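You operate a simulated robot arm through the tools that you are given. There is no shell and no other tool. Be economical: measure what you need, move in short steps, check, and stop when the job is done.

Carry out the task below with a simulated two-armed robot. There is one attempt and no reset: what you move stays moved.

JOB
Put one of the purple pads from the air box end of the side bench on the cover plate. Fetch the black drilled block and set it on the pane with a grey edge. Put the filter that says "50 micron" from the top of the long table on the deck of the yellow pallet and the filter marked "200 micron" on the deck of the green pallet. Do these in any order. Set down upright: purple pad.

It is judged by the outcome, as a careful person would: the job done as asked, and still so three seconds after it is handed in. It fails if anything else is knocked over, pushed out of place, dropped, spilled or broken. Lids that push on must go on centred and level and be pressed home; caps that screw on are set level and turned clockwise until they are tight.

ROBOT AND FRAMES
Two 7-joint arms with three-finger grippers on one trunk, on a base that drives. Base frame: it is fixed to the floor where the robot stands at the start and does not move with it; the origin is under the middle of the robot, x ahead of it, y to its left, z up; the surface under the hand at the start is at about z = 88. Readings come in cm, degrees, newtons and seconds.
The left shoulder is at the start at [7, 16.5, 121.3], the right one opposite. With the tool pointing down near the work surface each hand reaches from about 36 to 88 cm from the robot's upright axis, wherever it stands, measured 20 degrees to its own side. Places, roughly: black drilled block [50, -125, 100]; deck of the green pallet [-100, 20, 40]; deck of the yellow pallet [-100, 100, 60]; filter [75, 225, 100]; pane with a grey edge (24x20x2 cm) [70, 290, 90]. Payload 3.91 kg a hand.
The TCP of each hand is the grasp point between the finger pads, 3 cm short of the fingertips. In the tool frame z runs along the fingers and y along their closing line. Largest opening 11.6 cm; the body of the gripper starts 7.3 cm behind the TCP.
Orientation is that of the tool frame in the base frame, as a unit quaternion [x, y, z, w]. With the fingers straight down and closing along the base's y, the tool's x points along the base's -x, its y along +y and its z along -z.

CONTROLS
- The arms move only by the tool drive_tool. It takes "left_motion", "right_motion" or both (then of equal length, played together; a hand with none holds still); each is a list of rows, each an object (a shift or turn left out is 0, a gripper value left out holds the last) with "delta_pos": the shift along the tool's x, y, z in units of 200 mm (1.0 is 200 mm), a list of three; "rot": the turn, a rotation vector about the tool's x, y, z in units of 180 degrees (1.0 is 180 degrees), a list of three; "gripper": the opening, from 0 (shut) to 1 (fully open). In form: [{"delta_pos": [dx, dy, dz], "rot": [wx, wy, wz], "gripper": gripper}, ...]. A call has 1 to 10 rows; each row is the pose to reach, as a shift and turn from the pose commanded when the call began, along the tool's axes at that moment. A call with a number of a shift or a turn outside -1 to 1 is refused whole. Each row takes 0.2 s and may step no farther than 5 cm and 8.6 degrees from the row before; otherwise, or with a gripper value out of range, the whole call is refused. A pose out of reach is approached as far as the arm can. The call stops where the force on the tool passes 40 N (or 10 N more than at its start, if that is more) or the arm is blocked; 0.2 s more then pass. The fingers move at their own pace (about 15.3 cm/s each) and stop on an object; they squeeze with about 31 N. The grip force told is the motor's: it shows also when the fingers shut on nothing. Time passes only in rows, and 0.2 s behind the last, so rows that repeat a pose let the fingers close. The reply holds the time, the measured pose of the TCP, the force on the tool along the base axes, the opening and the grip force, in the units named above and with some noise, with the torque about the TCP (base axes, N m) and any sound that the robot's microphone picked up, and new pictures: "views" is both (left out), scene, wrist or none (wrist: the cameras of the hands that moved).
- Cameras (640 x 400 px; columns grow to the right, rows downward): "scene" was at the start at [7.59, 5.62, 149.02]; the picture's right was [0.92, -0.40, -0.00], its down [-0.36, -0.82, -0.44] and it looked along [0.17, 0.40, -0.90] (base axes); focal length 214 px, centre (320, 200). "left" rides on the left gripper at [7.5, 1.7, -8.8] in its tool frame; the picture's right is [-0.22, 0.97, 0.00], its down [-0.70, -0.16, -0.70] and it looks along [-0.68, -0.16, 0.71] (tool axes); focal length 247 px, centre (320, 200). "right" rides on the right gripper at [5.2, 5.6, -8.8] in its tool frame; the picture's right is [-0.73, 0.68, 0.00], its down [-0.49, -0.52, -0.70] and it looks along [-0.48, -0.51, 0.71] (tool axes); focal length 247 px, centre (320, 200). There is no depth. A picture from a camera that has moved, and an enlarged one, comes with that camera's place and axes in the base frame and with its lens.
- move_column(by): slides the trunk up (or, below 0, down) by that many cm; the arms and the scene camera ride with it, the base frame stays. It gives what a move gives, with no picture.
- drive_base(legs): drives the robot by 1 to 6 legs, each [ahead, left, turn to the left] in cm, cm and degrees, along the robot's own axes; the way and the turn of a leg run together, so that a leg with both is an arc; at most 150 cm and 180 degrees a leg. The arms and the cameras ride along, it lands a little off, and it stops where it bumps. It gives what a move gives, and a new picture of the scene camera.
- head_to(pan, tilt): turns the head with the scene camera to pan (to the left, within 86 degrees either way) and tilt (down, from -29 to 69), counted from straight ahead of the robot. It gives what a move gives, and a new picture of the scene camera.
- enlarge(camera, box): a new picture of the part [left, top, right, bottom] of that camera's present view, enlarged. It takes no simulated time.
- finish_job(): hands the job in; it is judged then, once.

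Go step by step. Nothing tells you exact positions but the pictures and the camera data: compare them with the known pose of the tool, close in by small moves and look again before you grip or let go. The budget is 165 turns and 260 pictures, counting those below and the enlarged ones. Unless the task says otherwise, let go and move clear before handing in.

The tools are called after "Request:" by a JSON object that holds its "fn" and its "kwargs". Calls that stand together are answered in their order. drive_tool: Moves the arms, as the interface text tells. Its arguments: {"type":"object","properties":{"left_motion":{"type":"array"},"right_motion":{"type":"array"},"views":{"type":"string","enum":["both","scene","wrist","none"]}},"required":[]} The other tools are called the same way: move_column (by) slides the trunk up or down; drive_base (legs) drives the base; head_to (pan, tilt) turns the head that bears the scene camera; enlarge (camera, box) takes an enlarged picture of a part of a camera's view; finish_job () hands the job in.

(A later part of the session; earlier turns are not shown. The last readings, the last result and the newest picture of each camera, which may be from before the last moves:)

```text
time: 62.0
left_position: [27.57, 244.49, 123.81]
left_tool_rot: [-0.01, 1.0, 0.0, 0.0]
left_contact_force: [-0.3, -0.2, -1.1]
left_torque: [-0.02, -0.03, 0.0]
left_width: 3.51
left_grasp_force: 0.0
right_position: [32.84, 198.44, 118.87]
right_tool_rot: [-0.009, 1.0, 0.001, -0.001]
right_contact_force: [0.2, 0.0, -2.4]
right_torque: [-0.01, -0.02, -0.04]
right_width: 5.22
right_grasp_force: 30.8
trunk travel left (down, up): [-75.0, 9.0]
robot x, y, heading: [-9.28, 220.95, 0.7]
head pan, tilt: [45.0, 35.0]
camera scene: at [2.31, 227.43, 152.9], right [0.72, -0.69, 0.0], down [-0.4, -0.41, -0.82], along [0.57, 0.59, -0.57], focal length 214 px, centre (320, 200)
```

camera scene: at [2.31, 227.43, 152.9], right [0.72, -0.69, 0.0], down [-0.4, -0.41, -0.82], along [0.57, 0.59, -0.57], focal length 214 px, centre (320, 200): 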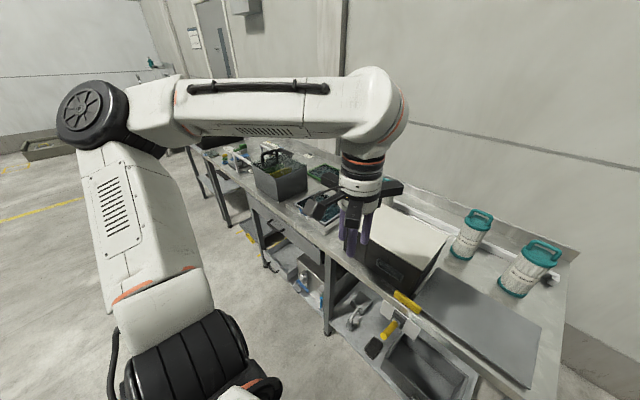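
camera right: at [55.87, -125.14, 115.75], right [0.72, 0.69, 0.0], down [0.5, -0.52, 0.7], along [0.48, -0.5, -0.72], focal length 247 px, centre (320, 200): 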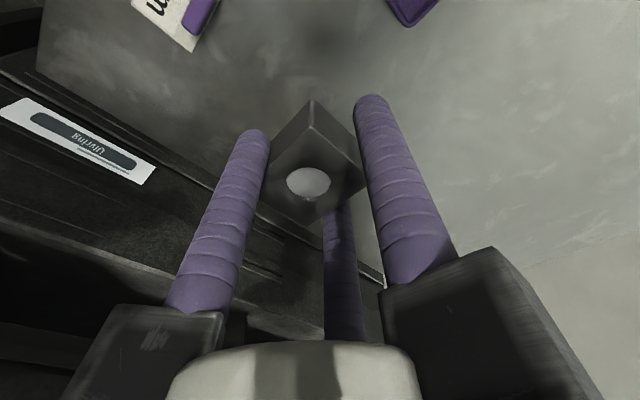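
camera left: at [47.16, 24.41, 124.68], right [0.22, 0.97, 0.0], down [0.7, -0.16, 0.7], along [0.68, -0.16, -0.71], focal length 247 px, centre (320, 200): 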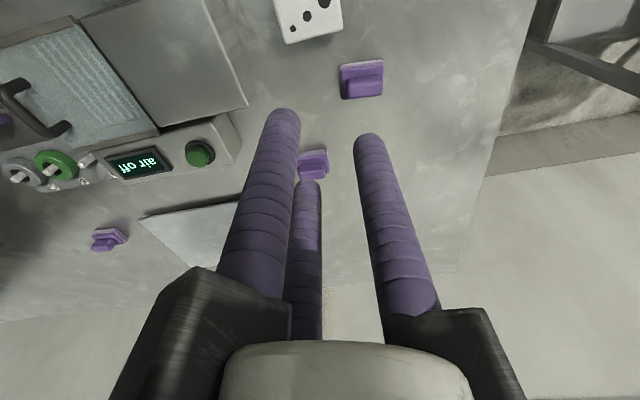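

Request:
{"fn": "enlarge", "kwargs": {"camera": "scene", "box": [400, 190, 580, 330]}}

Request:
{"fn": "enlarge", "kwargs": {"camera": "right", "box": [0, 0, 640, 400]}}

Request:
{"fn": "enlarge", "kwargs": {"camera": "left", "box": [0, 0, 640, 400]}}

Request:
{"fn": "enlarge", "kwargs": {"camera": "scene", "box": [180, 110, 360, 250]}}

```text
2.86 times, centred on (490, 260) of scene
camera zoom: at [2.31, 227.43, 152.9], right [0.72, -0.69, 0.0], down [-0.4, -0.41, -0.82], along [0.57, 0.59, -0.57], focal length 613 px, centre (-166, 29)
```

zoom: 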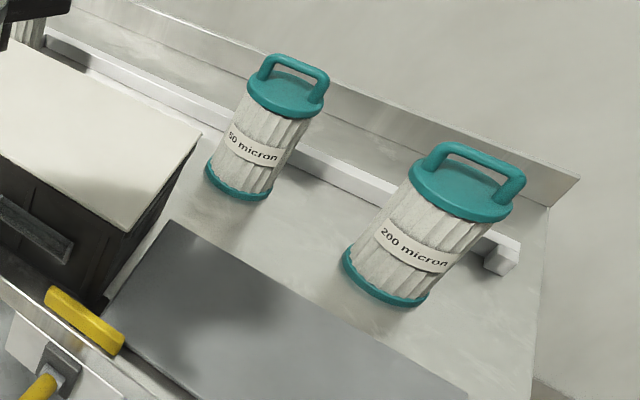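

```text
1.00 times, centred on (320, 200) of right (not enlarged: the box is as wide or as high as the picture)
camera zoom: at [27.65, 203.95, 127.82], right [0.72, 0.69, 0.0], down [0.5, -0.52, 0.7], along [0.48, -0.5, -0.72], focal length 247 px, centre (320, 200)
```

zoom: 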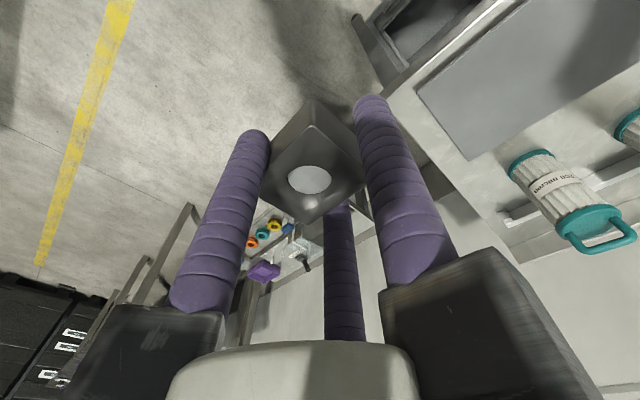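

```text
1.00 times, centred on (320, 200) of left (not enlarged: the box is as wide or as high as the picture)
camera zoom: at [20.28, 246.03, 132.73], right [0.2, 0.98, 0.0], down [0.7, -0.15, 0.7], along [0.68, -0.14, -0.71], focal length 247 px, centre (320, 200)
```

zoom: 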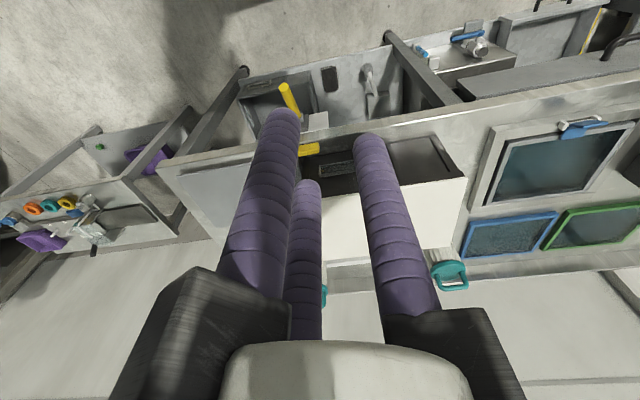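

```text
2.86 times, centred on (270, 180) of scene
camera zoom: at [2.31, 227.43, 152.9], right [0.72, -0.69, 0.0], down [-0.4, -0.41, -0.82], along [0.57, 0.59, -0.57], focal length 613 px, centre (463, 257)
```

zoom: 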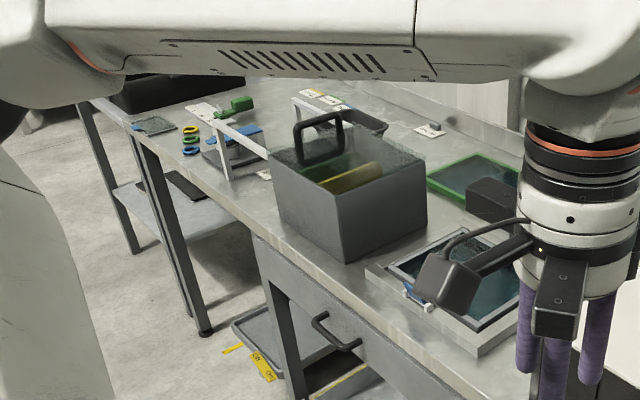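

The long table holds "50 micron" and "200 micron" filters at the right end, and panes with grey/blue/green edges further left. I'll drive to the panes.

Request:
{"fn": "drive_base", "kwargs": {"legs": [[0, 70, -1]]}}

Request:
{"fn": "head_to", "kwargs": {"pan": 0, "tilt": 45}}

Request:
{"fn": "enlarge", "kwargs": {"camera": "scene", "box": [220, 130, 420, 290]}}

Request:
{"fn": "enlarge", "kwargs": {"camera": "right", "box": [0, 0, 640, 400]}}

```text
time: 65.8
left_position: [26.89, 314.28, 123.84]
left_tool_rot: [-0.005, 1.0, -0.001, 0.0]
left_contact_force: [0.0, 0.0, -0.2]
left_torque: [-0.01, 0.05, -0.01]
left_width: 3.48
left_grasp_force: 0.1
right_position: [31.62, 268.22, 118.84]
right_tool_rot: [-0.003, 1.0, 0.001, -0.002]
right_contact_force: [-0.3, 0.2, -1.6]
right_torque: [0.01, -0.02, 0.02]
right_width: 5.2
right_grasp_force: 30.8
trunk travel left (down, up): [-75.0, 9.0]
robot x, y, heading: [-9.86, 291.55, 0.4]
head pan, tilt: [45.0, 35.0]
camera scene: at [1.49, 297.51, 152.9], right [0.71, -0.7, 0.0], down [-0.4, -0.41, -0.82], along [0.58, 0.58, -0.57], focal length 214 px, centre (320, 200)
```

scene: 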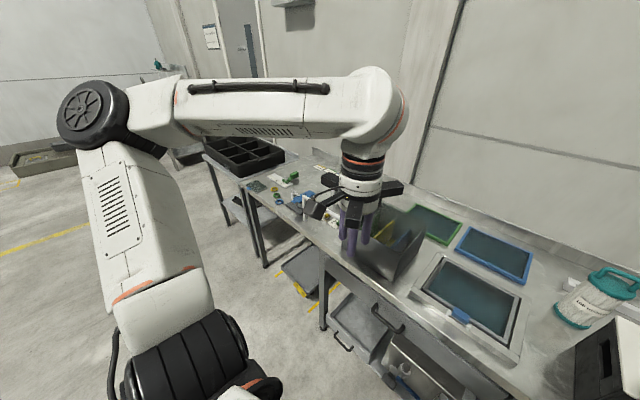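

```text
time: 66.9
left_position: [26.9, 314.44, 123.85]
left_tool_rot: [-0.004, 1.0, 0.0, 0.001]
left_contact_force: [0.0, 0.1, -0.1]
left_torque: [0.03, 0.04, 0.02]
left_width: 3.45
left_grasp_force: 0.1
right_position: [31.85, 268.33, 118.88]
right_tool_rot: [-0.003, 1.0, 0.0, -0.002]
right_contact_force: [0.2, 0.1, -1.4]
right_torque: [0.03, -0.01, 0.01]
right_width: 5.21
right_grasp_force: 31.2
trunk travel left (down, up): [-75.0, 9.0]
robot x, y, heading: [-9.62, 291.54, 0.6]
head pan, tilt: [0.0, 45.0]
camera scene: at [3.43, 291.35, 151.42], right [0.01, -1.0, 0.0], down [-0.71, -0.01, -0.71], along [0.71, 0.01, -0.71], focal length 214 px, centre (320, 200)
```

scene: 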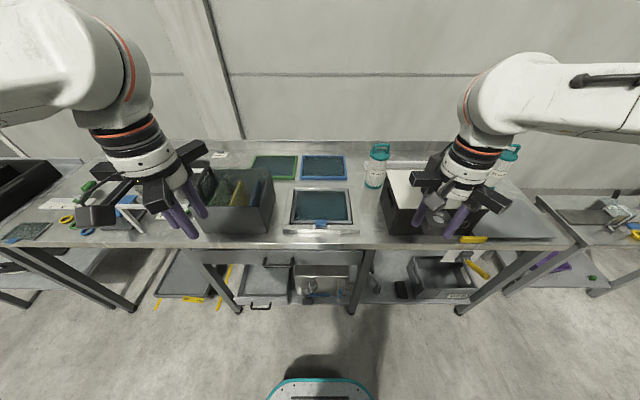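

```text
2.50 times, centred on (320, 210) of scene
camera zoom: at [3.43, 291.35, 151.42], right [0.01, -1.0, 0.0], down [-0.71, -0.01, -0.71], along [0.71, 0.01, -0.71], focal length 536 px, centre (320, 175)
```

zoom: 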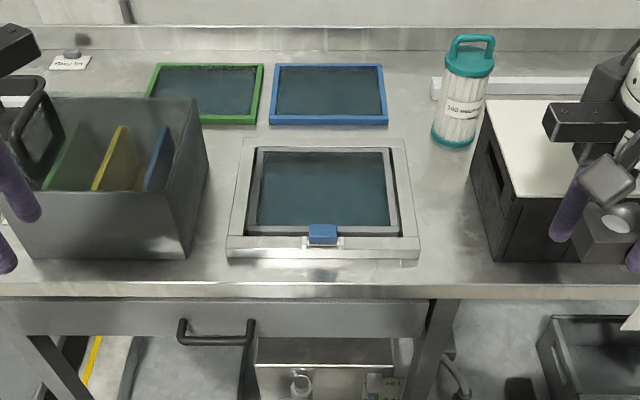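

```text
1.00 times, centred on (320, 200) of right (not enlarged: the box is as wide or as high as the picture)
camera zoom: at [26.55, 273.77, 127.82], right [0.73, 0.69, 0.0], down [0.49, -0.52, 0.7], along [0.48, -0.51, -0.72], focal length 247 px, centre (320, 200)
```

zoom: 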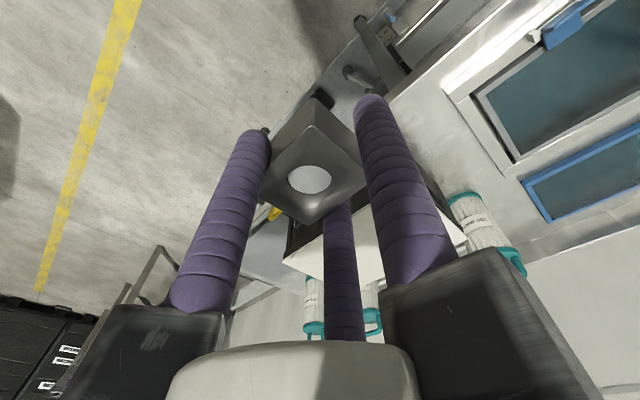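

The grey-edged pane sits in a tray with a blue latch, centre about [60, 291.5]. I'll shift the base so the right hand lines up.

Request:
{"fn": "drive_base", "kwargs": {"legs": [[8, 16, 0]]}}

Request:
{"fn": "drive_tool", "kwargs": {"right_motion": [{"delta_pos": [-0.2, 0.08, 0]}, {"delta_pos": [-0.4, 0.16, 0.02]}, {"delta_pos": [-0.6, 0.24, 0.04]}, {"delta_pos": [-0.8, 0.32, 0.05]}, {"delta_pos": [-1.0, 0.36, 0.2]}]}}

```text
time: 68.4
left_position: [34.68, 330.33, 123.89]
left_tool_rot: [-0.005, 1.0, 0.001, 0.0]
left_contact_force: [-0.3, -0.2, 0.0]
left_torque: [0.02, -0.01, 0.01]
left_width: 3.48
left_grasp_force: 0.0
right_position: [39.3, 284.22, 118.75]
right_tool_rot: [-0.003, 1.0, 0.002, -0.001]
right_contact_force: [0.2, -0.8, -1.3]
right_torque: [0.01, -0.02, 0.0]
right_width: 5.23
right_grasp_force: 31.0
trunk travel left (down, up): [-75.0, 9.0]
robot x, y, heading: [-1.81, 307.05, 0.4]
head pan, tilt: [0.0, 45.0]
camera scene: at [11.07, 307.23, 151.43], right [0.01, -1.0, 0.0], down [-0.71, 0.0, -0.71], along [0.71, 0.01, -0.71], focal length 214 px, centre (320, 200)
```

scene: 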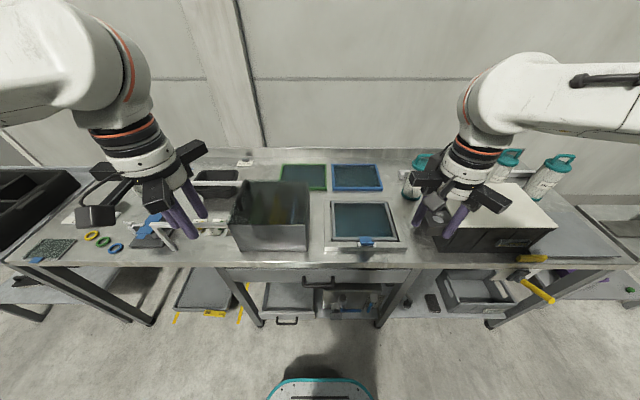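

```text
refused: row 5 steps farther than a row can; nothing moved
```

Request:
{"fn": "drive_tool", "kwargs": {"right_motion": [{"delta_pos": [-0.2, 0.08, 0]}, {"delta_pos": [-0.4, 0.16, 0.02]}, {"delta_pos": [-0.6, 0.24, 0.04]}, {"delta_pos": [-0.8, 0.32, 0.05]}, {"delta_pos": [-1.0, 0.375, 0.08]}, {"delta_pos": [-1.0, 0.375, 0.3]}, {"delta_pos": [-1.0, 0.375, 0.5]}, {"delta_pos": [-1.0, 0.375, 0.7]}]}}

```text
time: 70.2
left_position: [34.94, 330.56, 123.66]
left_tool_rot: [-0.005, 1.0, 0.0, -0.001]
left_contact_force: [0.6, 0.4, 0.2]
left_torque: [-0.01, 0.02, 0.0]
left_width: 3.48
left_grasp_force: 0.0
right_position: [59.34, 292.01, 104.76]
right_tool_rot: [-0.004, 1.0, 0.002, -0.003]
right_contact_force: [0.4, -0.4, -1.9]
right_torque: [-0.01, 0.01, 0.01]
right_width: 5.17
right_grasp_force: 31.1
trunk travel left (down, up): [-75.0, 9.0]
robot x, y, heading: [-2.09, 307.58, 0.6]
head pan, tilt: [0.0, 45.0]
camera scene: at [11.37, 307.51, 151.4], right [0.01, -1.0, 0.0], down [-0.71, -0.01, -0.71], along [0.71, 0.01, -0.71], focal length 214 px, centre (320, 200)
camera right: at [54.22, 297.49, 113.74], right [0.73, 0.69, 0.0], down [0.49, -0.52, 0.7], along [0.48, -0.51, -0.72], focal length 247 px, centre (320, 200)
```

scene: 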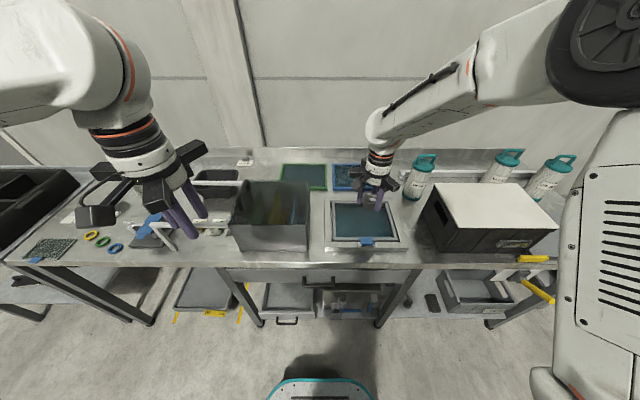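
right: 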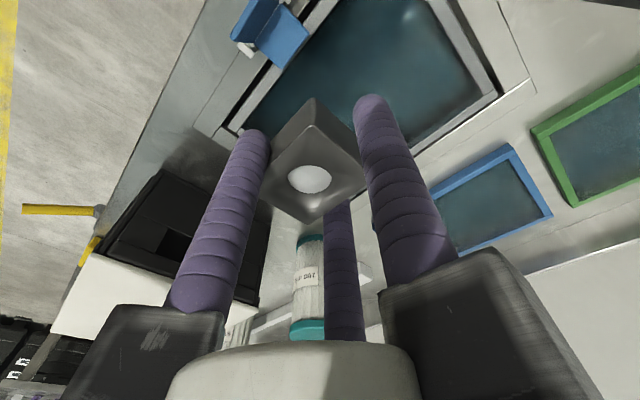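

Request:
{"fn": "drive_tool", "kwargs": {"right_motion": [{"delta_pos": [-0.14, 0, 0.1]}, {"delta_pos": [-0.14, 0, 0.25]}, {"delta_pos": [-0.14, 0, 0.38]}]}}

Request:
{"fn": "enlarge", "kwargs": {"camera": "scene", "box": [320, 150, 440, 250]}}

```text
time: 71.0
left_position: [34.72, 330.56, 123.86]
left_tool_rot: [-0.004, 1.0, 0.0, -0.001]
left_contact_force: [0.2, -0.9, 0.5]
left_torque: [-0.04, -0.01, 0.06]
left_width: 3.5
left_grasp_force: 0.1
right_position: [62.24, 292.1, 97.21]
right_tool_rot: [-0.003, 1.0, 0.0, -0.002]
right_contact_force: [0.2, -0.7, -2.2]
right_torque: [0.03, -0.01, -0.02]
right_width: 5.22
right_grasp_force: 31.1
trunk travel left (down, up): [-75.0, 9.0]
robot x, y, heading: [-2.25, 307.55, 0.2]
head pan, tilt: [0.0, 45.0]
camera scene: at [11.15, 307.47, 151.42], right [0.01, -1.0, 0.0], down [-0.71, -0.01, -0.71], along [0.71, 0.01, -0.71], focal length 214 px, centre (320, 200)
camera right: at [57.02, 297.62, 106.2], right [0.73, 0.69, 0.0], down [0.49, -0.52, 0.7], along [0.48, -0.51, -0.72], focal length 247 px, centre (320, 200)
```

scene: 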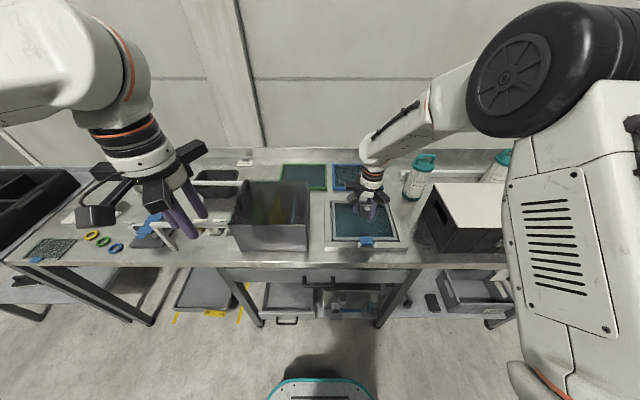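
right: 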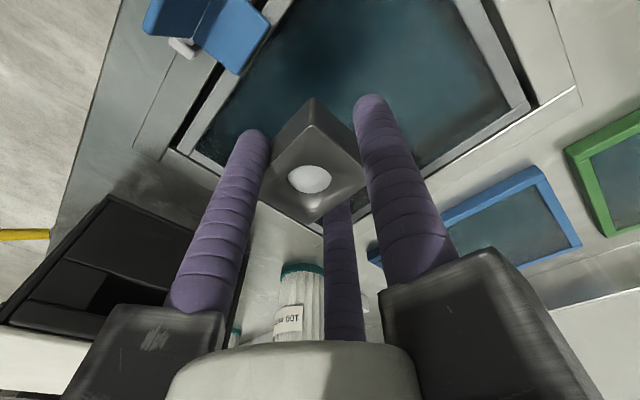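

```text
4.00 times, centred on (380, 200) of scene
camera zoom: at [11.15, 307.47, 151.42], right [0.01, -1.0, 0.0], down [-0.71, -0.01, -0.71], along [0.71, 0.01, -0.71], focal length 858 px, centre (80, 200)
```

zoom: 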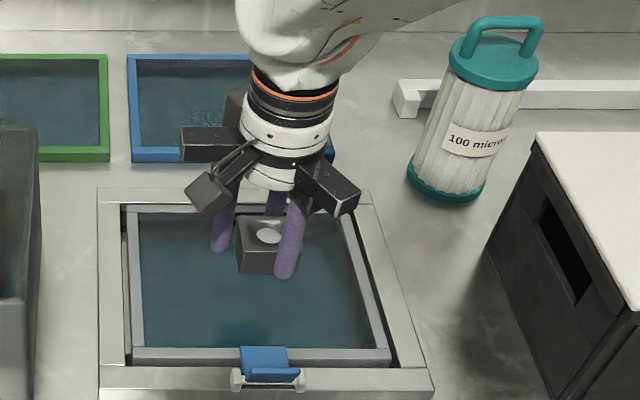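

Request:
{"fn": "drive_tool", "kwargs": {"right_motion": [{"delta_pos": [0, 0, 0.05]}, {"delta_pos": [0, 0, 0.1]}, {"delta_pos": [0, 0, 0.12]}], "views": "wrist"}}

Request:
{"fn": "enlarge", "kwargs": {"camera": "scene", "box": [340, 180, 410, 230]}}

```text
time: 71.8
left_position: [34.63, 330.63, 123.77]
left_tool_rot: [-0.004, 1.0, 0.0, 0.0]
left_contact_force: [-0.2, 0.2, -0.8]
left_torque: [-0.01, -0.01, -0.01]
left_width: 3.46
left_grasp_force: 0.0
right_position: [62.17, 292.1, 94.84]
right_tool_rot: [-0.004, 1.0, 0.001, -0.001]
right_contact_force: [0.3, 0.2, -2.0]
right_torque: [-0.01, 0.02, -0.03]
right_width: 5.23
right_grasp_force: 31.2
trunk travel left (down, up): [-75.0, 9.0]
robot x, y, heading: [-1.89, 307.12, 0.4]
head pan, tilt: [0.0, 45.0]
camera right: at [57.01, 297.59, 103.73], right [0.73, 0.69, 0.0], down [0.49, -0.52, 0.7], along [0.48, -0.51, -0.72], focal length 247 px, centre (320, 200)
```

right: 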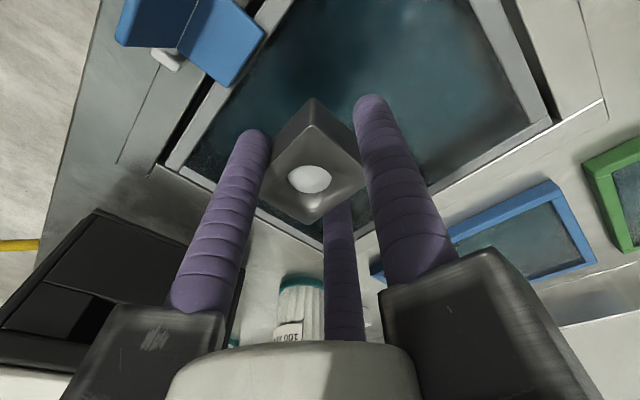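

```text
8.00 times, centred on (375, 205) of scene
camera zoom: at [11.18, 307.47, 151.42], right [0.01, -1.0, 0.0], down [-0.71, -0.01, -0.71], along [0.71, 0.01, -0.71], focal length 1716 px, centre (-120, 160)
```

zoom: 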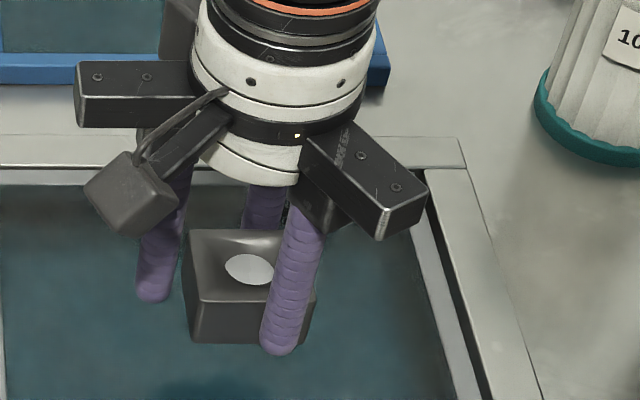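

Request:
{"fn": "drive_tool", "kwargs": {"right_motion": [{"delta_pos": [0, 0, 0.02]}, {"delta_pos": [0, 0, 0.04]}, {"delta_pos": [0, 0, 0.06]}, {"delta_pos": [0, 0, 0.07]}], "views": "none"}}

```text
time: 72.8
left_position: [34.76, 330.53, 123.77]
left_tool_rot: [-0.004, 1.0, 0.0, 0.0]
left_contact_force: [0.4, 0.1, 0.2]
left_torque: [-0.01, -0.01, 0.02]
left_width: 3.5
left_grasp_force: 0.1
right_position: [62.2, 292.11, 93.37]
right_tool_rot: [-0.003, 1.0, 0.0, -0.002]
right_contact_force: [0.3, -0.1, -1.7]
right_torque: [0.02, 0.03, 0.02]
right_width: 5.19
right_grasp_force: 30.7
trunk travel left (down, up): [-75.0, 9.0]
robot x, y, heading: [-1.98, 307.7, 0.5]
head pan, tilt: [0.0, 45.0]
```

Request:
{"fn": "drive_tool", "kwargs": {"right_motion": [{"delta_pos": [0, 0, 0.012]}, {"delta_pos": [0, 0, 0.024]}, {"delta_pos": [0, 0, 0.036]}, {"delta_pos": [0, 0, 0.045]}], "views": "wrist"}}

Request:
{"fn": "enlarge", "kwargs": {"camera": "scene", "box": [340, 180, 410, 230]}}

```text
time: 73.8
left_position: [34.81, 330.46, 123.91]
left_tool_rot: [-0.004, 1.0, 0.0, -0.001]
left_contact_force: [0.3, 0.1, -0.6]
left_torque: [0.01, 0.0, 0.03]
left_width: 3.48
left_grasp_force: 0.1
right_position: [62.1, 292.09, 92.41]
right_tool_rot: [-0.004, 1.0, 0.001, -0.002]
right_contact_force: [0.2, 0.2, -1.4]
right_torque: [0.02, -0.02, 0.02]
right_width: 5.24
right_grasp_force: 31.0
trunk travel left (down, up): [-75.0, 9.0]
robot x, y, heading: [-2.18, 307.48, 0.5]
head pan, tilt: [0.0, 45.0]
camera right: at [56.98, 297.54, 101.46], right [0.73, 0.69, 0.0], down [0.49, -0.52, 0.7], along [0.48, -0.51, -0.72], focal length 247 px, centre (320, 200)
```

right: 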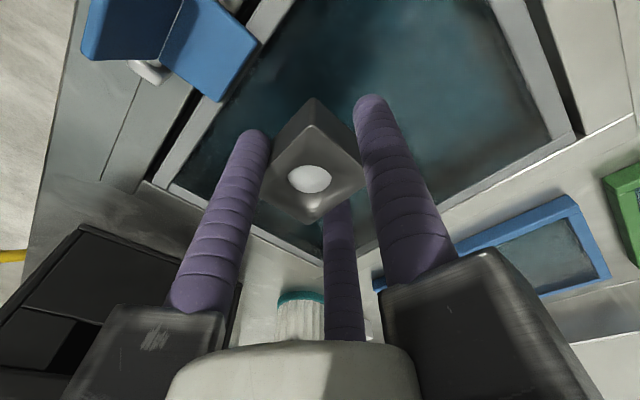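

```text
8.00 times, centred on (375, 205) of scene
camera zoom: at [11.18, 307.47, 151.42], right [0.01, -1.0, 0.0], down [-0.71, -0.01, -0.71], along [0.71, 0.01, -0.71], focal length 1716 px, centre (-120, 160)
```

zoom: 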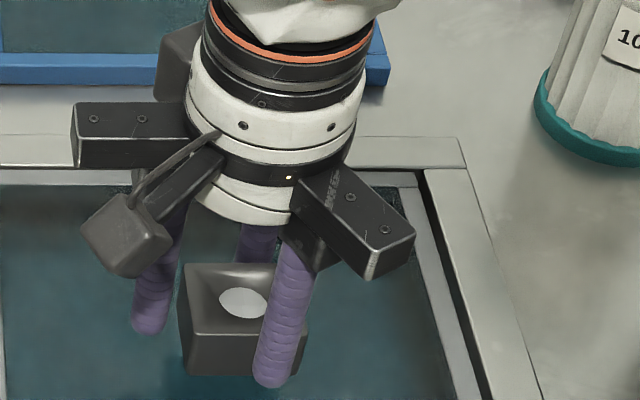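

Request:
{"fn": "drive_tool", "kwargs": {"right_motion": [{"delta_pos": [0, 0, 0.01]}, {"delta_pos": [0, 0, 0.02]}, {"delta_pos": [0, 0, 0.03]}, {"delta_pos": [0, 0, 0.04]}, {"delta_pos": [0, 0, 0.05]}], "views": "none"}}

```text
time: 75.0
left_position: [34.67, 330.6, 123.79]
left_tool_rot: [-0.004, 1.0, 0.0, 0.0]
left_contact_force: [-0.4, 0.1, -0.1]
left_torque: [-0.01, -0.02, -0.01]
left_width: 3.46
left_grasp_force: 0.0
right_position: [62.17, 292.07, 91.52]
right_tool_rot: [-0.002, 1.0, 0.001, -0.001]
right_contact_force: [-0.1, -0.2, -1.9]
right_torque: [0.05, 0.01, -0.01]
right_width: 5.23
right_grasp_force: 31.5
trunk travel left (down, up): [-75.0, 9.0]
robot x, y, heading: [-2.0, 307.33, 0.5]
head pan, tilt: [0.0, 45.0]
```

Request:
{"fn": "drive_tool", "kwargs": {"right_motion": [{"delta_pos": [0, 0, 0.01]}, {"delta_pos": [0, 0, 0.02]}, {"delta_pos": [0, 0, 0.03]}, {"delta_pos": [0, 0, 0.04]}, {"delta_pos": [0, 0, 0.05]}, {"delta_pos": [0, 0, 0.06]}, {"delta_pos": [0, 0, 0.07]}], "views": "wrist"}}

Request:
{"fn": "enlarge", "kwargs": {"camera": "scene", "box": [340, 180, 410, 230]}}

```text
time: 76.6
left_position: [34.48, 330.57, 123.88]
left_tool_rot: [-0.004, 1.0, 0.0, 0.0]
left_contact_force: [0.0, -0.2, -0.2]
left_torque: [0.02, 0.02, -0.02]
left_width: 3.5
left_grasp_force: 0.0
right_position: [62.21, 291.94, 90.5]
right_tool_rot: [-0.003, 1.0, 0.0, 0.002]
right_contact_force: [3.0, -3.4, 28.1]
right_torque: [-0.47, 0.01, 0.06]
right_width: 5.21
right_grasp_force: 30.8
trunk travel left (down, up): [-75.0, 9.0]
robot x, y, heading: [-2.04, 307.9, 0.2]
head pan, tilt: [0.0, 45.0]
camera right: at [56.93, 297.55, 99.43], right [0.73, 0.69, 0.0], down [0.49, -0.52, 0.7], along [0.48, -0.51, -0.71], focal length 247 px, centre (320, 200)
```

right: 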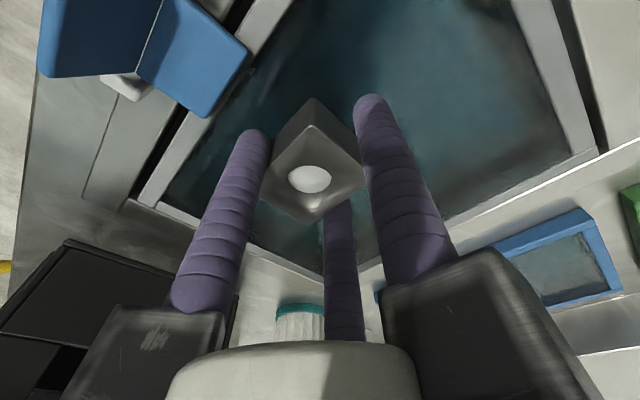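

```text
8.00 times, centred on (375, 205) of scene
camera zoom: at [10.83, 307.5, 151.5], right [0.01, -1.0, 0.0], down [-0.71, -0.01, -0.71], along [0.71, 0.0, -0.71], focal length 1716 px, centre (-120, 160)
```

zoom: 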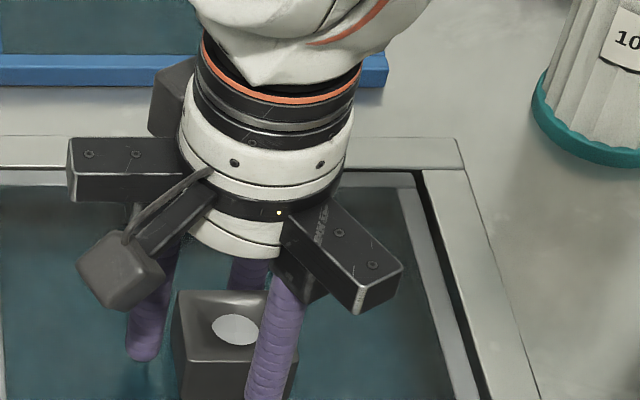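

Contact with the pane at 28 N. I'll ease up slightly, open, and withdraw.

Request:
{"fn": "drive_tool", "kwargs": {"right_motion": [{"delta_pos": [0, 0, -0.01], "gripper": 0}, {"delta_pos": [0, 0, -0.01], "gripper": 0.6}, {"delta_pos": [0, 0, -0.01], "gripper": 0.7}, {"delta_pos": [0, 0, -0.01], "gripper": 0.7}, {"delta_pos": [0, 0, -0.2]}, {"delta_pos": [0, 0, -0.4]}, {"delta_pos": [0, 0, -0.6]}, {"delta_pos": [0, 0, -0.8]}], "views": "both"}}

Request:
{"fn": "enlarge", "kwargs": {"camera": "scene", "box": [320, 180, 420, 260]}}

```text
time: 78.4
left_position: [34.49, 330.59, 123.87]
left_tool_rot: [-0.005, 1.0, 0.0, 0.002]
left_contact_force: [0.2, -0.1, 0.7]
left_torque: [-0.03, -0.02, 0.01]
left_width: 3.49
left_grasp_force: 0.0
right_position: [62.11, 292.04, 106.15]
right_tool_rot: [-0.003, 1.0, 0.001, -0.001]
right_contact_force: [-0.7, 0.3, 0.9]
right_torque: [0.0, 0.02, -0.01]
right_width: 8.12
right_grasp_force: 0.1
trunk travel left (down, up): [-75.0, 9.0]
robot x, y, heading: [-2.37, 307.33, 0.4]
head pan, tilt: [0.0, 45.0]
camera scene: at [10.94, 307.5, 151.43], right [0.01, -1.0, 0.0], down [-0.71, -0.01, -0.71], along [0.71, 0.01, -0.71], focal length 214 px, centre (320, 200)
camera right: at [56.91, 297.44, 115.06], right [0.73, 0.69, 0.0], down [0.49, -0.52, 0.7], along [0.48, -0.51, -0.72], focal length 247 px, centre (320, 200)
```

scene: 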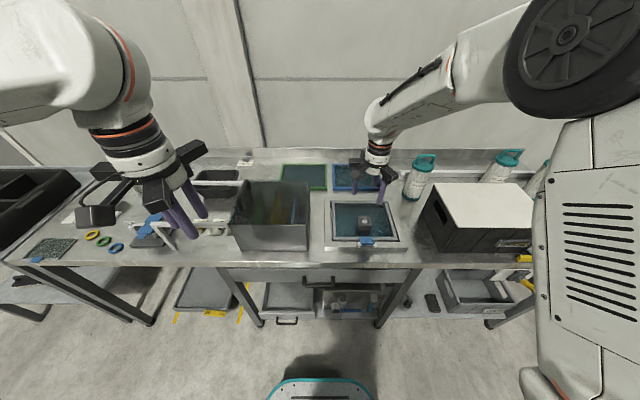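
right: 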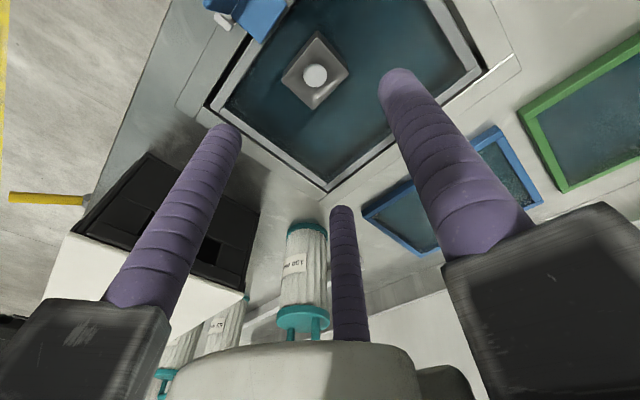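

```text
5.00 times, centred on (370, 220) of scene
camera zoom: at [10.94, 307.5, 151.43], right [0.01, -1.0, 0.0], down [-0.71, -0.01, -0.71], along [0.71, 0.01, -0.71], focal length 1072 px, centre (70, 100)
```

zoom: 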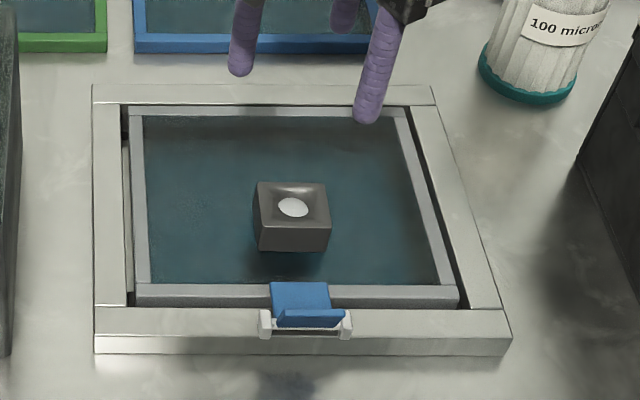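

The block rests flat near the middle of the grey-edged pane. Now I'll retract and go to the filters.

Request:
{"fn": "drive_tool", "kwargs": {"right_motion": [{"delta_pos": [0, 0, -0.2]}, {"delta_pos": [0, 0, -0.4]}, {"delta_pos": [0.2, 0, -0.5]}, {"delta_pos": [0.4, 0, -0.6]}, {"delta_pos": [0.6, 0, -0.6]}, {"delta_pos": [0.8, 0, -0.6]}, {"delta_pos": [1.0, 0, -0.6]}], "views": "none"}}

Request:
{"fn": "drive_base", "kwargs": {"legs": [[0, -79, 0]]}}

Request:
{"fn": "head_to", "kwargs": {"pan": 0, "tilt": 35}}

Request:
{"fn": "enlarge", "kwargs": {"camera": "scene", "box": [260, 130, 420, 230]}}

```text
time: 80.0
left_position: [34.57, 330.33, 123.79]
left_tool_rot: [-0.004, 1.0, 0.001, 0.0]
left_contact_force: [-0.1, 0.1, 0.6]
left_torque: [-0.01, -0.03, 0.02]
left_width: 3.45
left_grasp_force: 0.0
right_position: [42.13, 291.63, 118.27]
right_tool_rot: [-0.003, 1.0, 0.0, 0.0]
right_contact_force: [-0.5, 0.0, -1.2]
right_torque: [0.06, -0.05, 0.03]
right_width: 8.12
right_grasp_force: 0.1
trunk travel left (down, up): [-75.0, 9.0]
robot x, y, heading: [-2.09, 307.38, 0.3]
head pan, tilt: [0.0, 45.0]
```

```text
time: 84.3
left_position: [35.03, 251.13, 123.78]
left_tool_rot: [-0.001, 1.0, 0.0, 0.0]
left_contact_force: [0.1, 0.2, -0.9]
left_torque: [0.02, 0.01, 0.02]
left_width: 3.45
left_grasp_force: 0.0
right_position: [42.51, 212.23, 118.19]
right_tool_rot: [0.001, 1.0, 0.0, -0.001]
right_contact_force: [-0.4, 0.5, -0.3]
right_torque: [0.01, -0.01, -0.02]
right_width: 8.12
right_grasp_force: 0.2
trunk travel left (down, up): [-75.0, 9.0]
robot x, y, heading: [-2.24, 228.42, -0.2]
head pan, tilt: [0.0, 45.0]
camera scene: at [11.42, 228.26, 151.42], right [0.0, -1.0, 0.0], down [-0.71, 0.0, -0.71], along [0.71, 0.0, -0.71], focal length 214 px, centre (320, 200)
```

scene: 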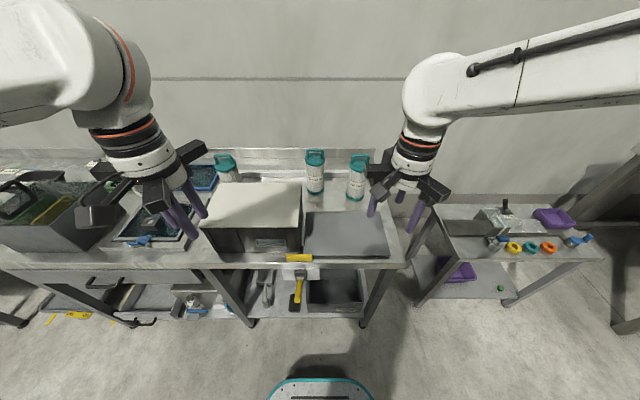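

```text
time: 85.0
left_position: [35.16, 251.09, 123.65]
left_tool_rot: [-0.001, 1.0, 0.0, 0.0]
left_contact_force: [-0.4, 0.6, 0.6]
left_torque: [0.04, 0.01, 0.06]
left_width: 3.49
left_grasp_force: 0.1
right_position: [42.48, 212.22, 118.16]
right_tool_rot: [0.001, 1.0, 0.001, -0.002]
right_contact_force: [-0.2, -0.5, 0.7]
right_torque: [0.03, 0.02, 0.0]
right_width: 8.09
right_grasp_force: 0.1
trunk travel left (down, up): [-75.0, 9.0]
robot x, y, heading: [-2.04, 228.04, -0.0]
head pan, tilt: [0.0, 35.0]
camera scene: at [12.09, 228.16, 152.9], right [0.0, -1.0, 0.0], down [-0.57, 0.0, -0.82], along [0.82, 0.0, -0.57], focal length 214 px, centre (320, 200)
```

scene: 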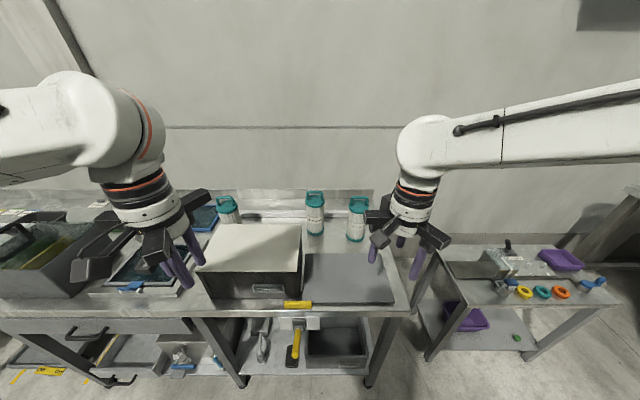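

```text
4.00 times, centred on (340, 180) of scene
camera zoom: at [12.09, 228.16, 152.9], right [0.0, -1.0, 0.0], down [-0.57, 0.0, -0.82], along [0.82, 0.0, -0.57], focal length 858 px, centre (240, 280)
```

zoom: 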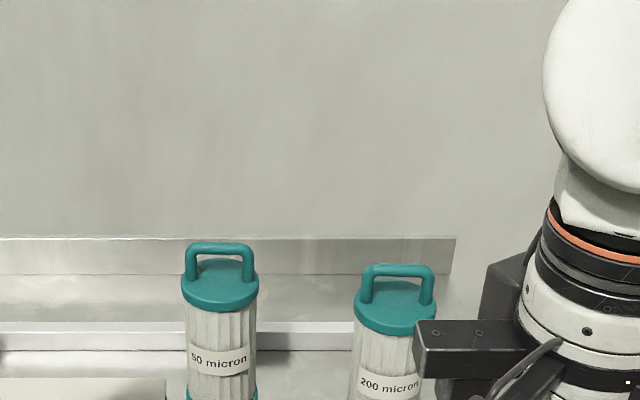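

Both filters are upright; their caps are ~7.6 cm wide, ideal for the three-jaw grip from above. 200 micron at ~[81.3, 212.5], 50 micron at ~[85.5, 230.3]; I'll move forward and position the right hand over the 200.

Request:
{"fn": "drive_base", "kwargs": {"legs": [[11, 0, 0]]}}

Request:
{"fn": "drive_tool", "kwargs": {"right_motion": [{"delta_pos": [-0.22, 0, 0], "gripper": 1}, {"delta_pos": [-0.44, 0, 0]}, {"delta_pos": [-0.66, 0, 0]}, {"delta_pos": [-0.88, 0, 0]}, {"delta_pos": [-1.0, 0, 0]}]}}

```text
time: 86.2
left_position: [45.92, 251.06, 123.75]
left_tool_rot: [-0.001, 1.0, 0.0, 0.001]
left_contact_force: [0.0, 0.3, 0.5]
left_torque: [0.0, -0.01, 0.0]
left_width: 3.49
left_grasp_force: 0.1
right_position: [53.23, 212.15, 118.24]
right_tool_rot: [0.0, 1.0, 0.0, -0.002]
right_contact_force: [0.2, 0.1, -0.3]
right_torque: [0.03, -0.01, 0.01]
right_width: 8.14
right_grasp_force: 0.1
trunk travel left (down, up): [-75.0, 9.0]
robot x, y, heading: [9.19, 228.42, 0.1]
head pan, tilt: [0.0, 35.0]
camera scene: at [22.9, 228.2, 152.92], right [0.0, -1.0, 0.0], down [-0.57, 0.0, -0.82], along [0.82, 0.0, -0.57], focal length 214 px, centre (320, 200)
```

scene: 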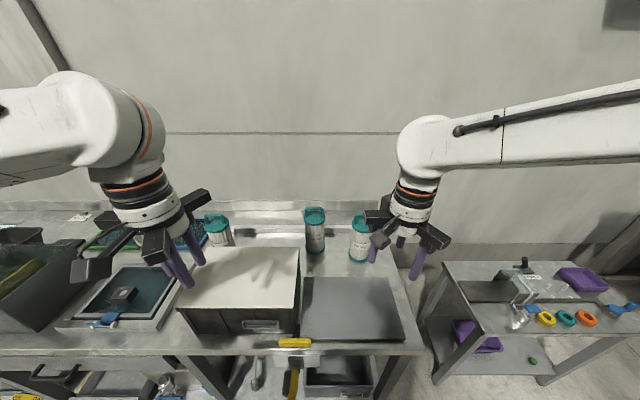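

```text
time: 87.4
left_position: [46.13, 250.97, 123.86]
left_tool_rot: [-0.001, 1.0, 0.0, 0.001]
left_contact_force: [0.3, -0.5, 0.1]
left_torque: [0.02, 0.03, 0.01]
left_width: 3.48
left_grasp_force: 0.0
right_position: [73.58, 212.05, 118.1]
right_tool_rot: [0.0, 1.0, 0.001, -0.003]
right_contact_force: [0.3, -0.4, -0.2]
right_torque: [0.0, 0.06, 0.04]
right_width: 11.61
right_grasp_force: 0.0
trunk travel left (down, up): [-75.0, 9.0]
robot x, y, heading: [9.41, 228.45, 0.1]
head pan, tilt: [0.0, 35.0]
camera scene: at [23.16, 228.22, 152.89], right [0.0, -1.0, 0.0], down [-0.57, 0.0, -0.82], along [0.82, 0.0, -0.57], focal length 214 px, centre (320, 200)
camera right: at [68.46, 217.74, 127.03], right [0.73, 0.68, 0.0], down [0.49, -0.52, 0.7], along [0.47, -0.51, -0.72], focal length 247 px, centre (320, 200)
```

scene: 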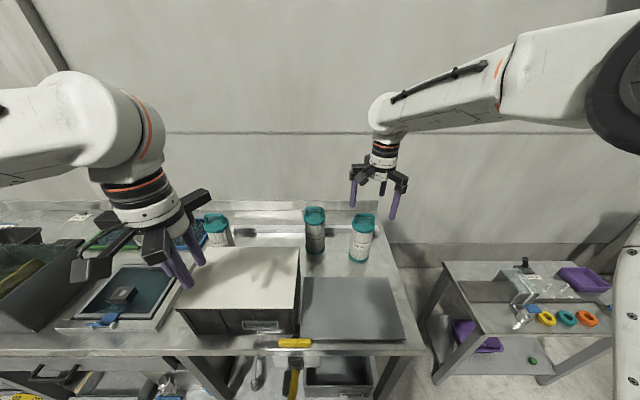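
right: 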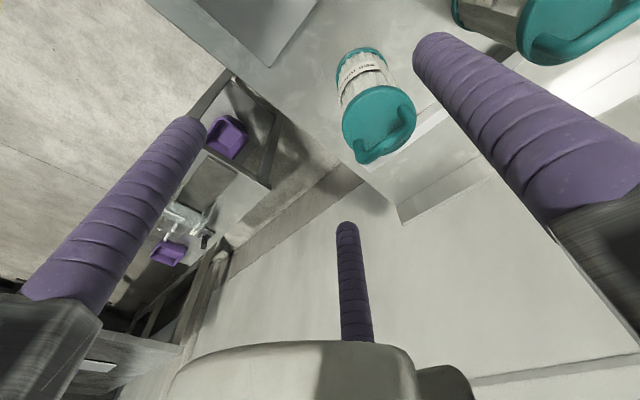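

Request:
{"fn": "enlarge", "kwargs": {"camera": "scene", "box": [280, 180, 400, 280]}}

Request:
{"fn": "enlarge", "kwargs": {"camera": "right", "box": [300, 30, 460, 180]}}

```text
4.00 times, centred on (340, 230) of scene
camera zoom: at [23.16, 228.22, 152.89], right [0.0, -1.0, 0.0], down [-0.57, 0.0, -0.82], along [0.82, 0.0, -0.57], focal length 858 px, centre (240, 80)
```

zoom: 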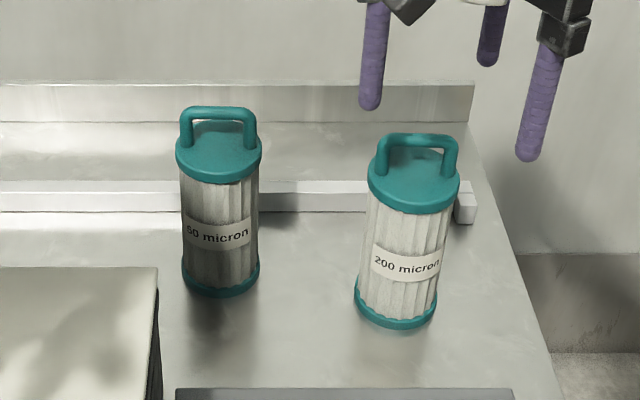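

```text
2.67 times, centred on (380, 105) of right
camera zoom: at [68.46, 217.74, 127.03], right [0.73, 0.68, 0.0], down [0.49, -0.52, 0.7], along [0.47, -0.51, -0.72], focal length 659 px, centre (160, 453)
```

zoom: 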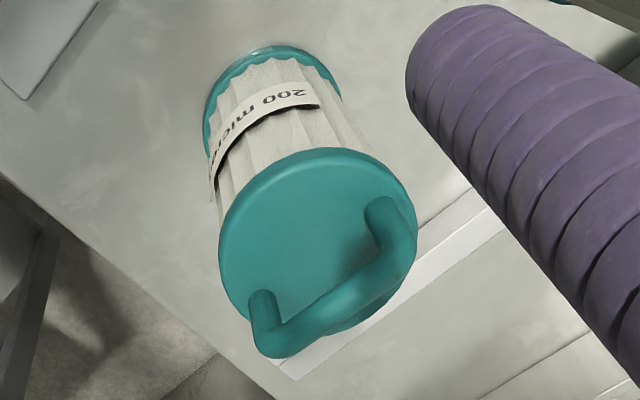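

Request:
{"fn": "drive_tool", "kwargs": {"right_motion": [{"delta_pos": [-0.2, 0.02, 0]}, {"delta_pos": [-0.39, 0.035, 0]}, {"delta_pos": [-0.39, 0.035, 0.2]}, {"delta_pos": [-0.39, 0.035, 0.4]}], "views": "both"}}

```text
time: 88.4
left_position: [46.17, 251.13, 123.79]
left_tool_rot: [-0.001, 1.0, 0.0, -0.002]
left_contact_force: [0.0, 0.2, -0.5]
left_torque: [-0.03, 0.02, 0.02]
left_width: 3.49
left_grasp_force: 0.0
right_position: [81.45, 212.88, 109.69]
right_tool_rot: [0.001, 1.0, -0.001, -0.003]
right_contact_force: [0.2, -0.1, -0.8]
right_torque: [-0.03, 0.05, 0.01]
right_width: 11.58
right_grasp_force: 0.1
trunk travel left (down, up): [-75.0, 9.0]
robot x, y, heading: [9.03, 228.18, 0.1]
head pan, tilt: [0.0, 35.0]
camera scene: at [23.22, 228.24, 152.88], right [0.0, -1.0, 0.0], down [-0.57, 0.0, -0.82], along [0.82, 0.0, -0.57], focal length 214 px, centre (320, 200)
camera right: at [76.25, 218.45, 118.65], right [0.73, 0.68, 0.0], down [0.49, -0.52, 0.7], along [0.47, -0.51, -0.72], focal length 247 px, centre (320, 200)
```

scene: 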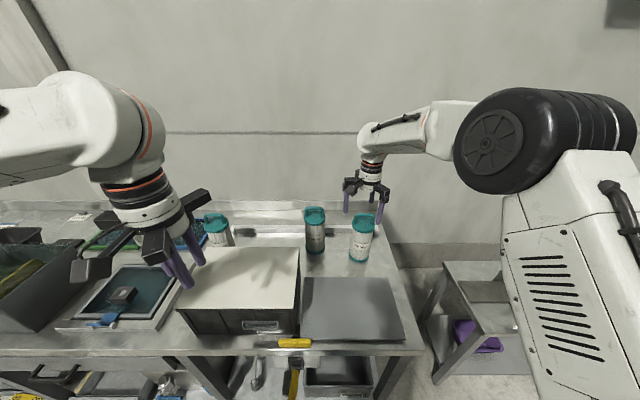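
right: 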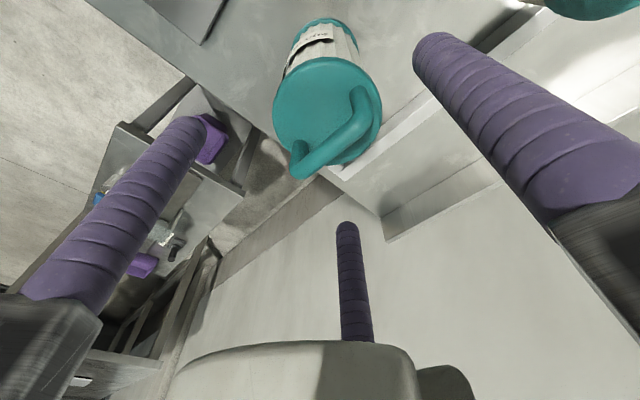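

Request:
{"fn": "drive_tool", "kwargs": {"right_motion": [{"delta_pos": [-0.012, 0.022, 0.1]}, {"delta_pos": [-0.012, 0.022, 0.25]}, {"delta_pos": [-0.012, 0.022, 0.4]}], "views": "wrist"}}

Request:
{"fn": "enlarge", "kwargs": {"camera": "scene", "box": [310, 140, 430, 280]}}

```text
time: 89.2
left_position: [46.1, 251.07, 123.83]
left_tool_rot: [-0.001, 1.0, 0.0, 0.0]
left_contact_force: [0.5, 1.3, -0.4]
left_torque: [0.02, 0.03, -0.01]
left_width: 3.46
left_grasp_force: 0.0
right_position: [81.36, 213.32, 101.96]
right_tool_rot: [0.001, 1.0, 0.001, -0.001]
right_contact_force: [-0.3, 0.8, 0.1]
right_torque: [-0.01, -0.01, 0.0]
right_width: 11.6
right_grasp_force: 0.0
trunk travel left (down, up): [-75.0, 9.0]
robot x, y, heading: [9.06, 228.47, -0.1]
head pan, tilt: [0.0, 35.0]
camera right: at [76.29, 218.79, 110.97], right [0.73, 0.68, 0.0], down [0.49, -0.52, 0.7], along [0.47, -0.51, -0.72], focal length 247 px, centre (320, 200)
```

right: 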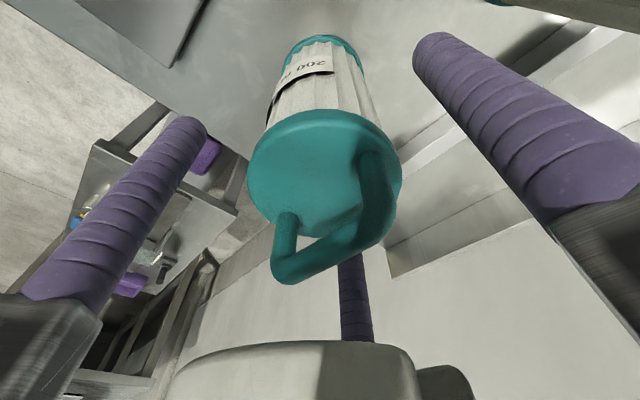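

```text
2.86 times, centred on (370, 210) of scene
camera zoom: at [23.08, 228.19, 152.9], right [0.0, -1.0, 0.0], down [-0.57, 0.0, -0.82], along [0.82, 0.0, -0.57], focal length 613 px, centre (177, 171)
```

zoom: 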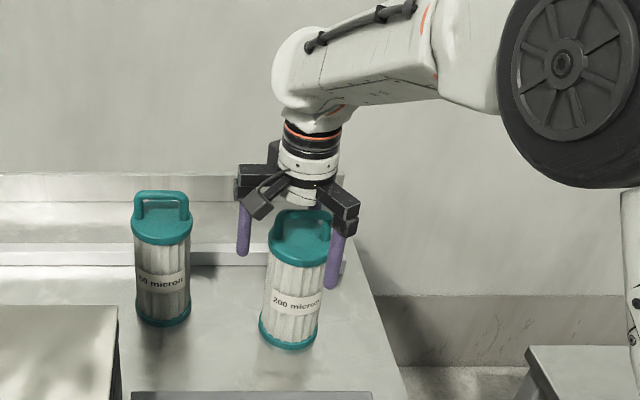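

Request:
{"fn": "drive_tool", "kwargs": {"right_motion": [{"delta_pos": [0.01, 0.015, 0.02]}, {"delta_pos": [0.01, 0.015, 0.025], "gripper": 0.6}, {"delta_pos": [0.01, 0.015, 0.025], "gripper": 0}, {"delta_pos": [0.01, 0.015, 0.025], "gripper": 0}, {"delta_pos": [0.01, 0.015, 0.025], "gripper": 0}], "views": "wrist"}}

```text
time: 90.4
left_position: [46.0, 251.19, 123.83]
left_tool_rot: [-0.001, 1.0, 0.0, -0.001]
left_contact_force: [0.1, -0.3, 0.2]
left_torque: [-0.02, 0.0, -0.01]
left_width: 3.5
left_grasp_force: 0.1
right_position: [81.11, 213.7, 101.66]
right_tool_rot: [0.0, 1.0, 0.0, -0.002]
right_contact_force: [-0.2, -1.4, 2.9]
right_torque: [-0.01, -0.09, -0.03]
right_width: 8.28
right_grasp_force: 30.8
trunk travel left (down, up): [-75.0, 9.0]
robot x, y, heading: [8.96, 228.3, -0.2]
head pan, tilt: [0.0, 35.0]
camera right: at [75.99, 219.17, 110.61], right [0.73, 0.68, 0.0], down [0.49, -0.52, 0.7], along [0.47, -0.51, -0.72], focal length 247 px, centre (320, 200)
```

right: 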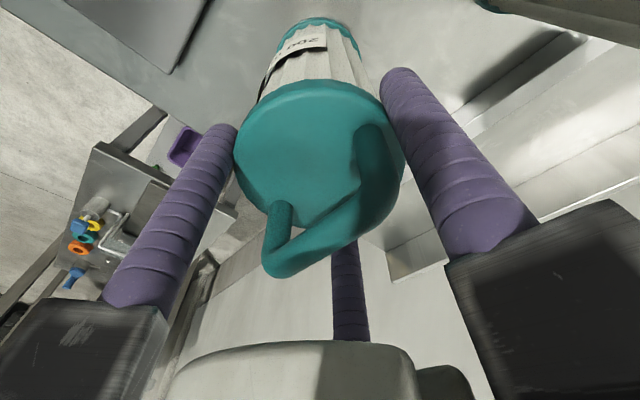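

Request:
{"fn": "drive_tool", "kwargs": {"right_motion": [{"delta_pos": [0, 0, -0.05], "gripper": 0}, {"delta_pos": [0, 0, -0.2]}, {"delta_pos": [0, 0, -0.4]}, {"delta_pos": [0, 0, -0.6]}, {"delta_pos": [0.2, 0, -0.7]}, {"delta_pos": [0.4, 0, -0.75]}, {"delta_pos": [0.6, 0, -0.75]}, {"delta_pos": [0.8, 0, -0.75]}, {"delta_pos": [1.0, 0, -0.75]}], "views": "both"}}

```text
time: 92.4
left_position: [45.79, 251.06, 123.82]
left_tool_rot: [-0.001, 1.0, 0.0, 0.001]
left_contact_force: [0.4, -0.8, 0.5]
left_torque: [-0.03, -0.05, -0.03]
left_width: 3.51
left_grasp_force: 0.0
right_position: [60.93, 213.47, 116.68]
right_tool_rot: [0.001, 1.0, 0.001, -0.001]
right_contact_force: [0.3, 0.5, -2.6]
right_torque: [0.01, 0.0, 0.0]
right_width: 8.27
right_grasp_force: 31.5
trunk travel left (down, up): [-75.0, 9.0]
robot x, y, heading: [9.01, 228.13, 0.2]
head pan, tilt: [0.0, 35.0]
camera scene: at [22.77, 228.18, 152.92], right [0.0, -1.0, 0.0], down [-0.57, 0.0, -0.82], along [0.82, 0.0, -0.57], focal length 214 px, centre (320, 200)
camera right: at [55.8, 219.1, 125.87], right [0.73, 0.68, 0.0], down [0.49, -0.52, 0.7], along [0.48, -0.51, -0.72], focal length 247 px, centre (320, 200)
```

scene: 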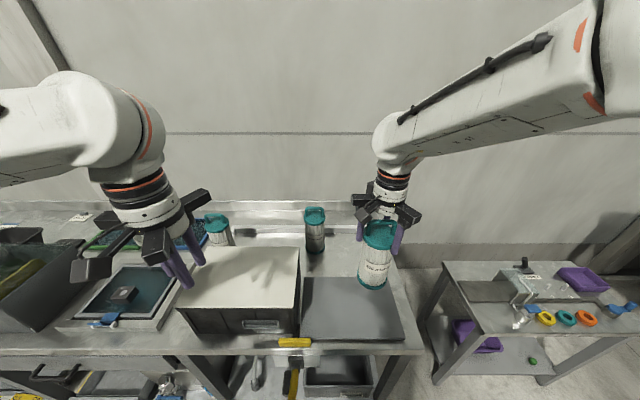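
right: 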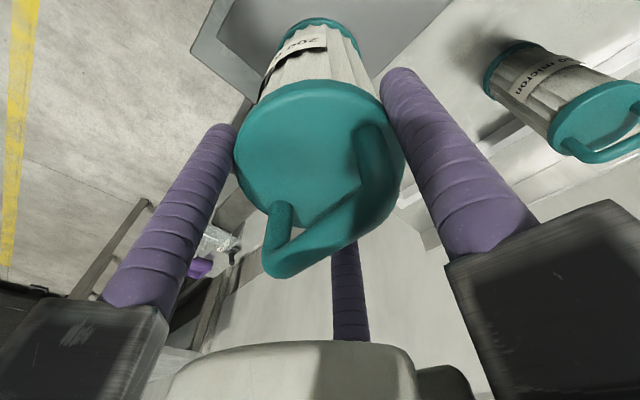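

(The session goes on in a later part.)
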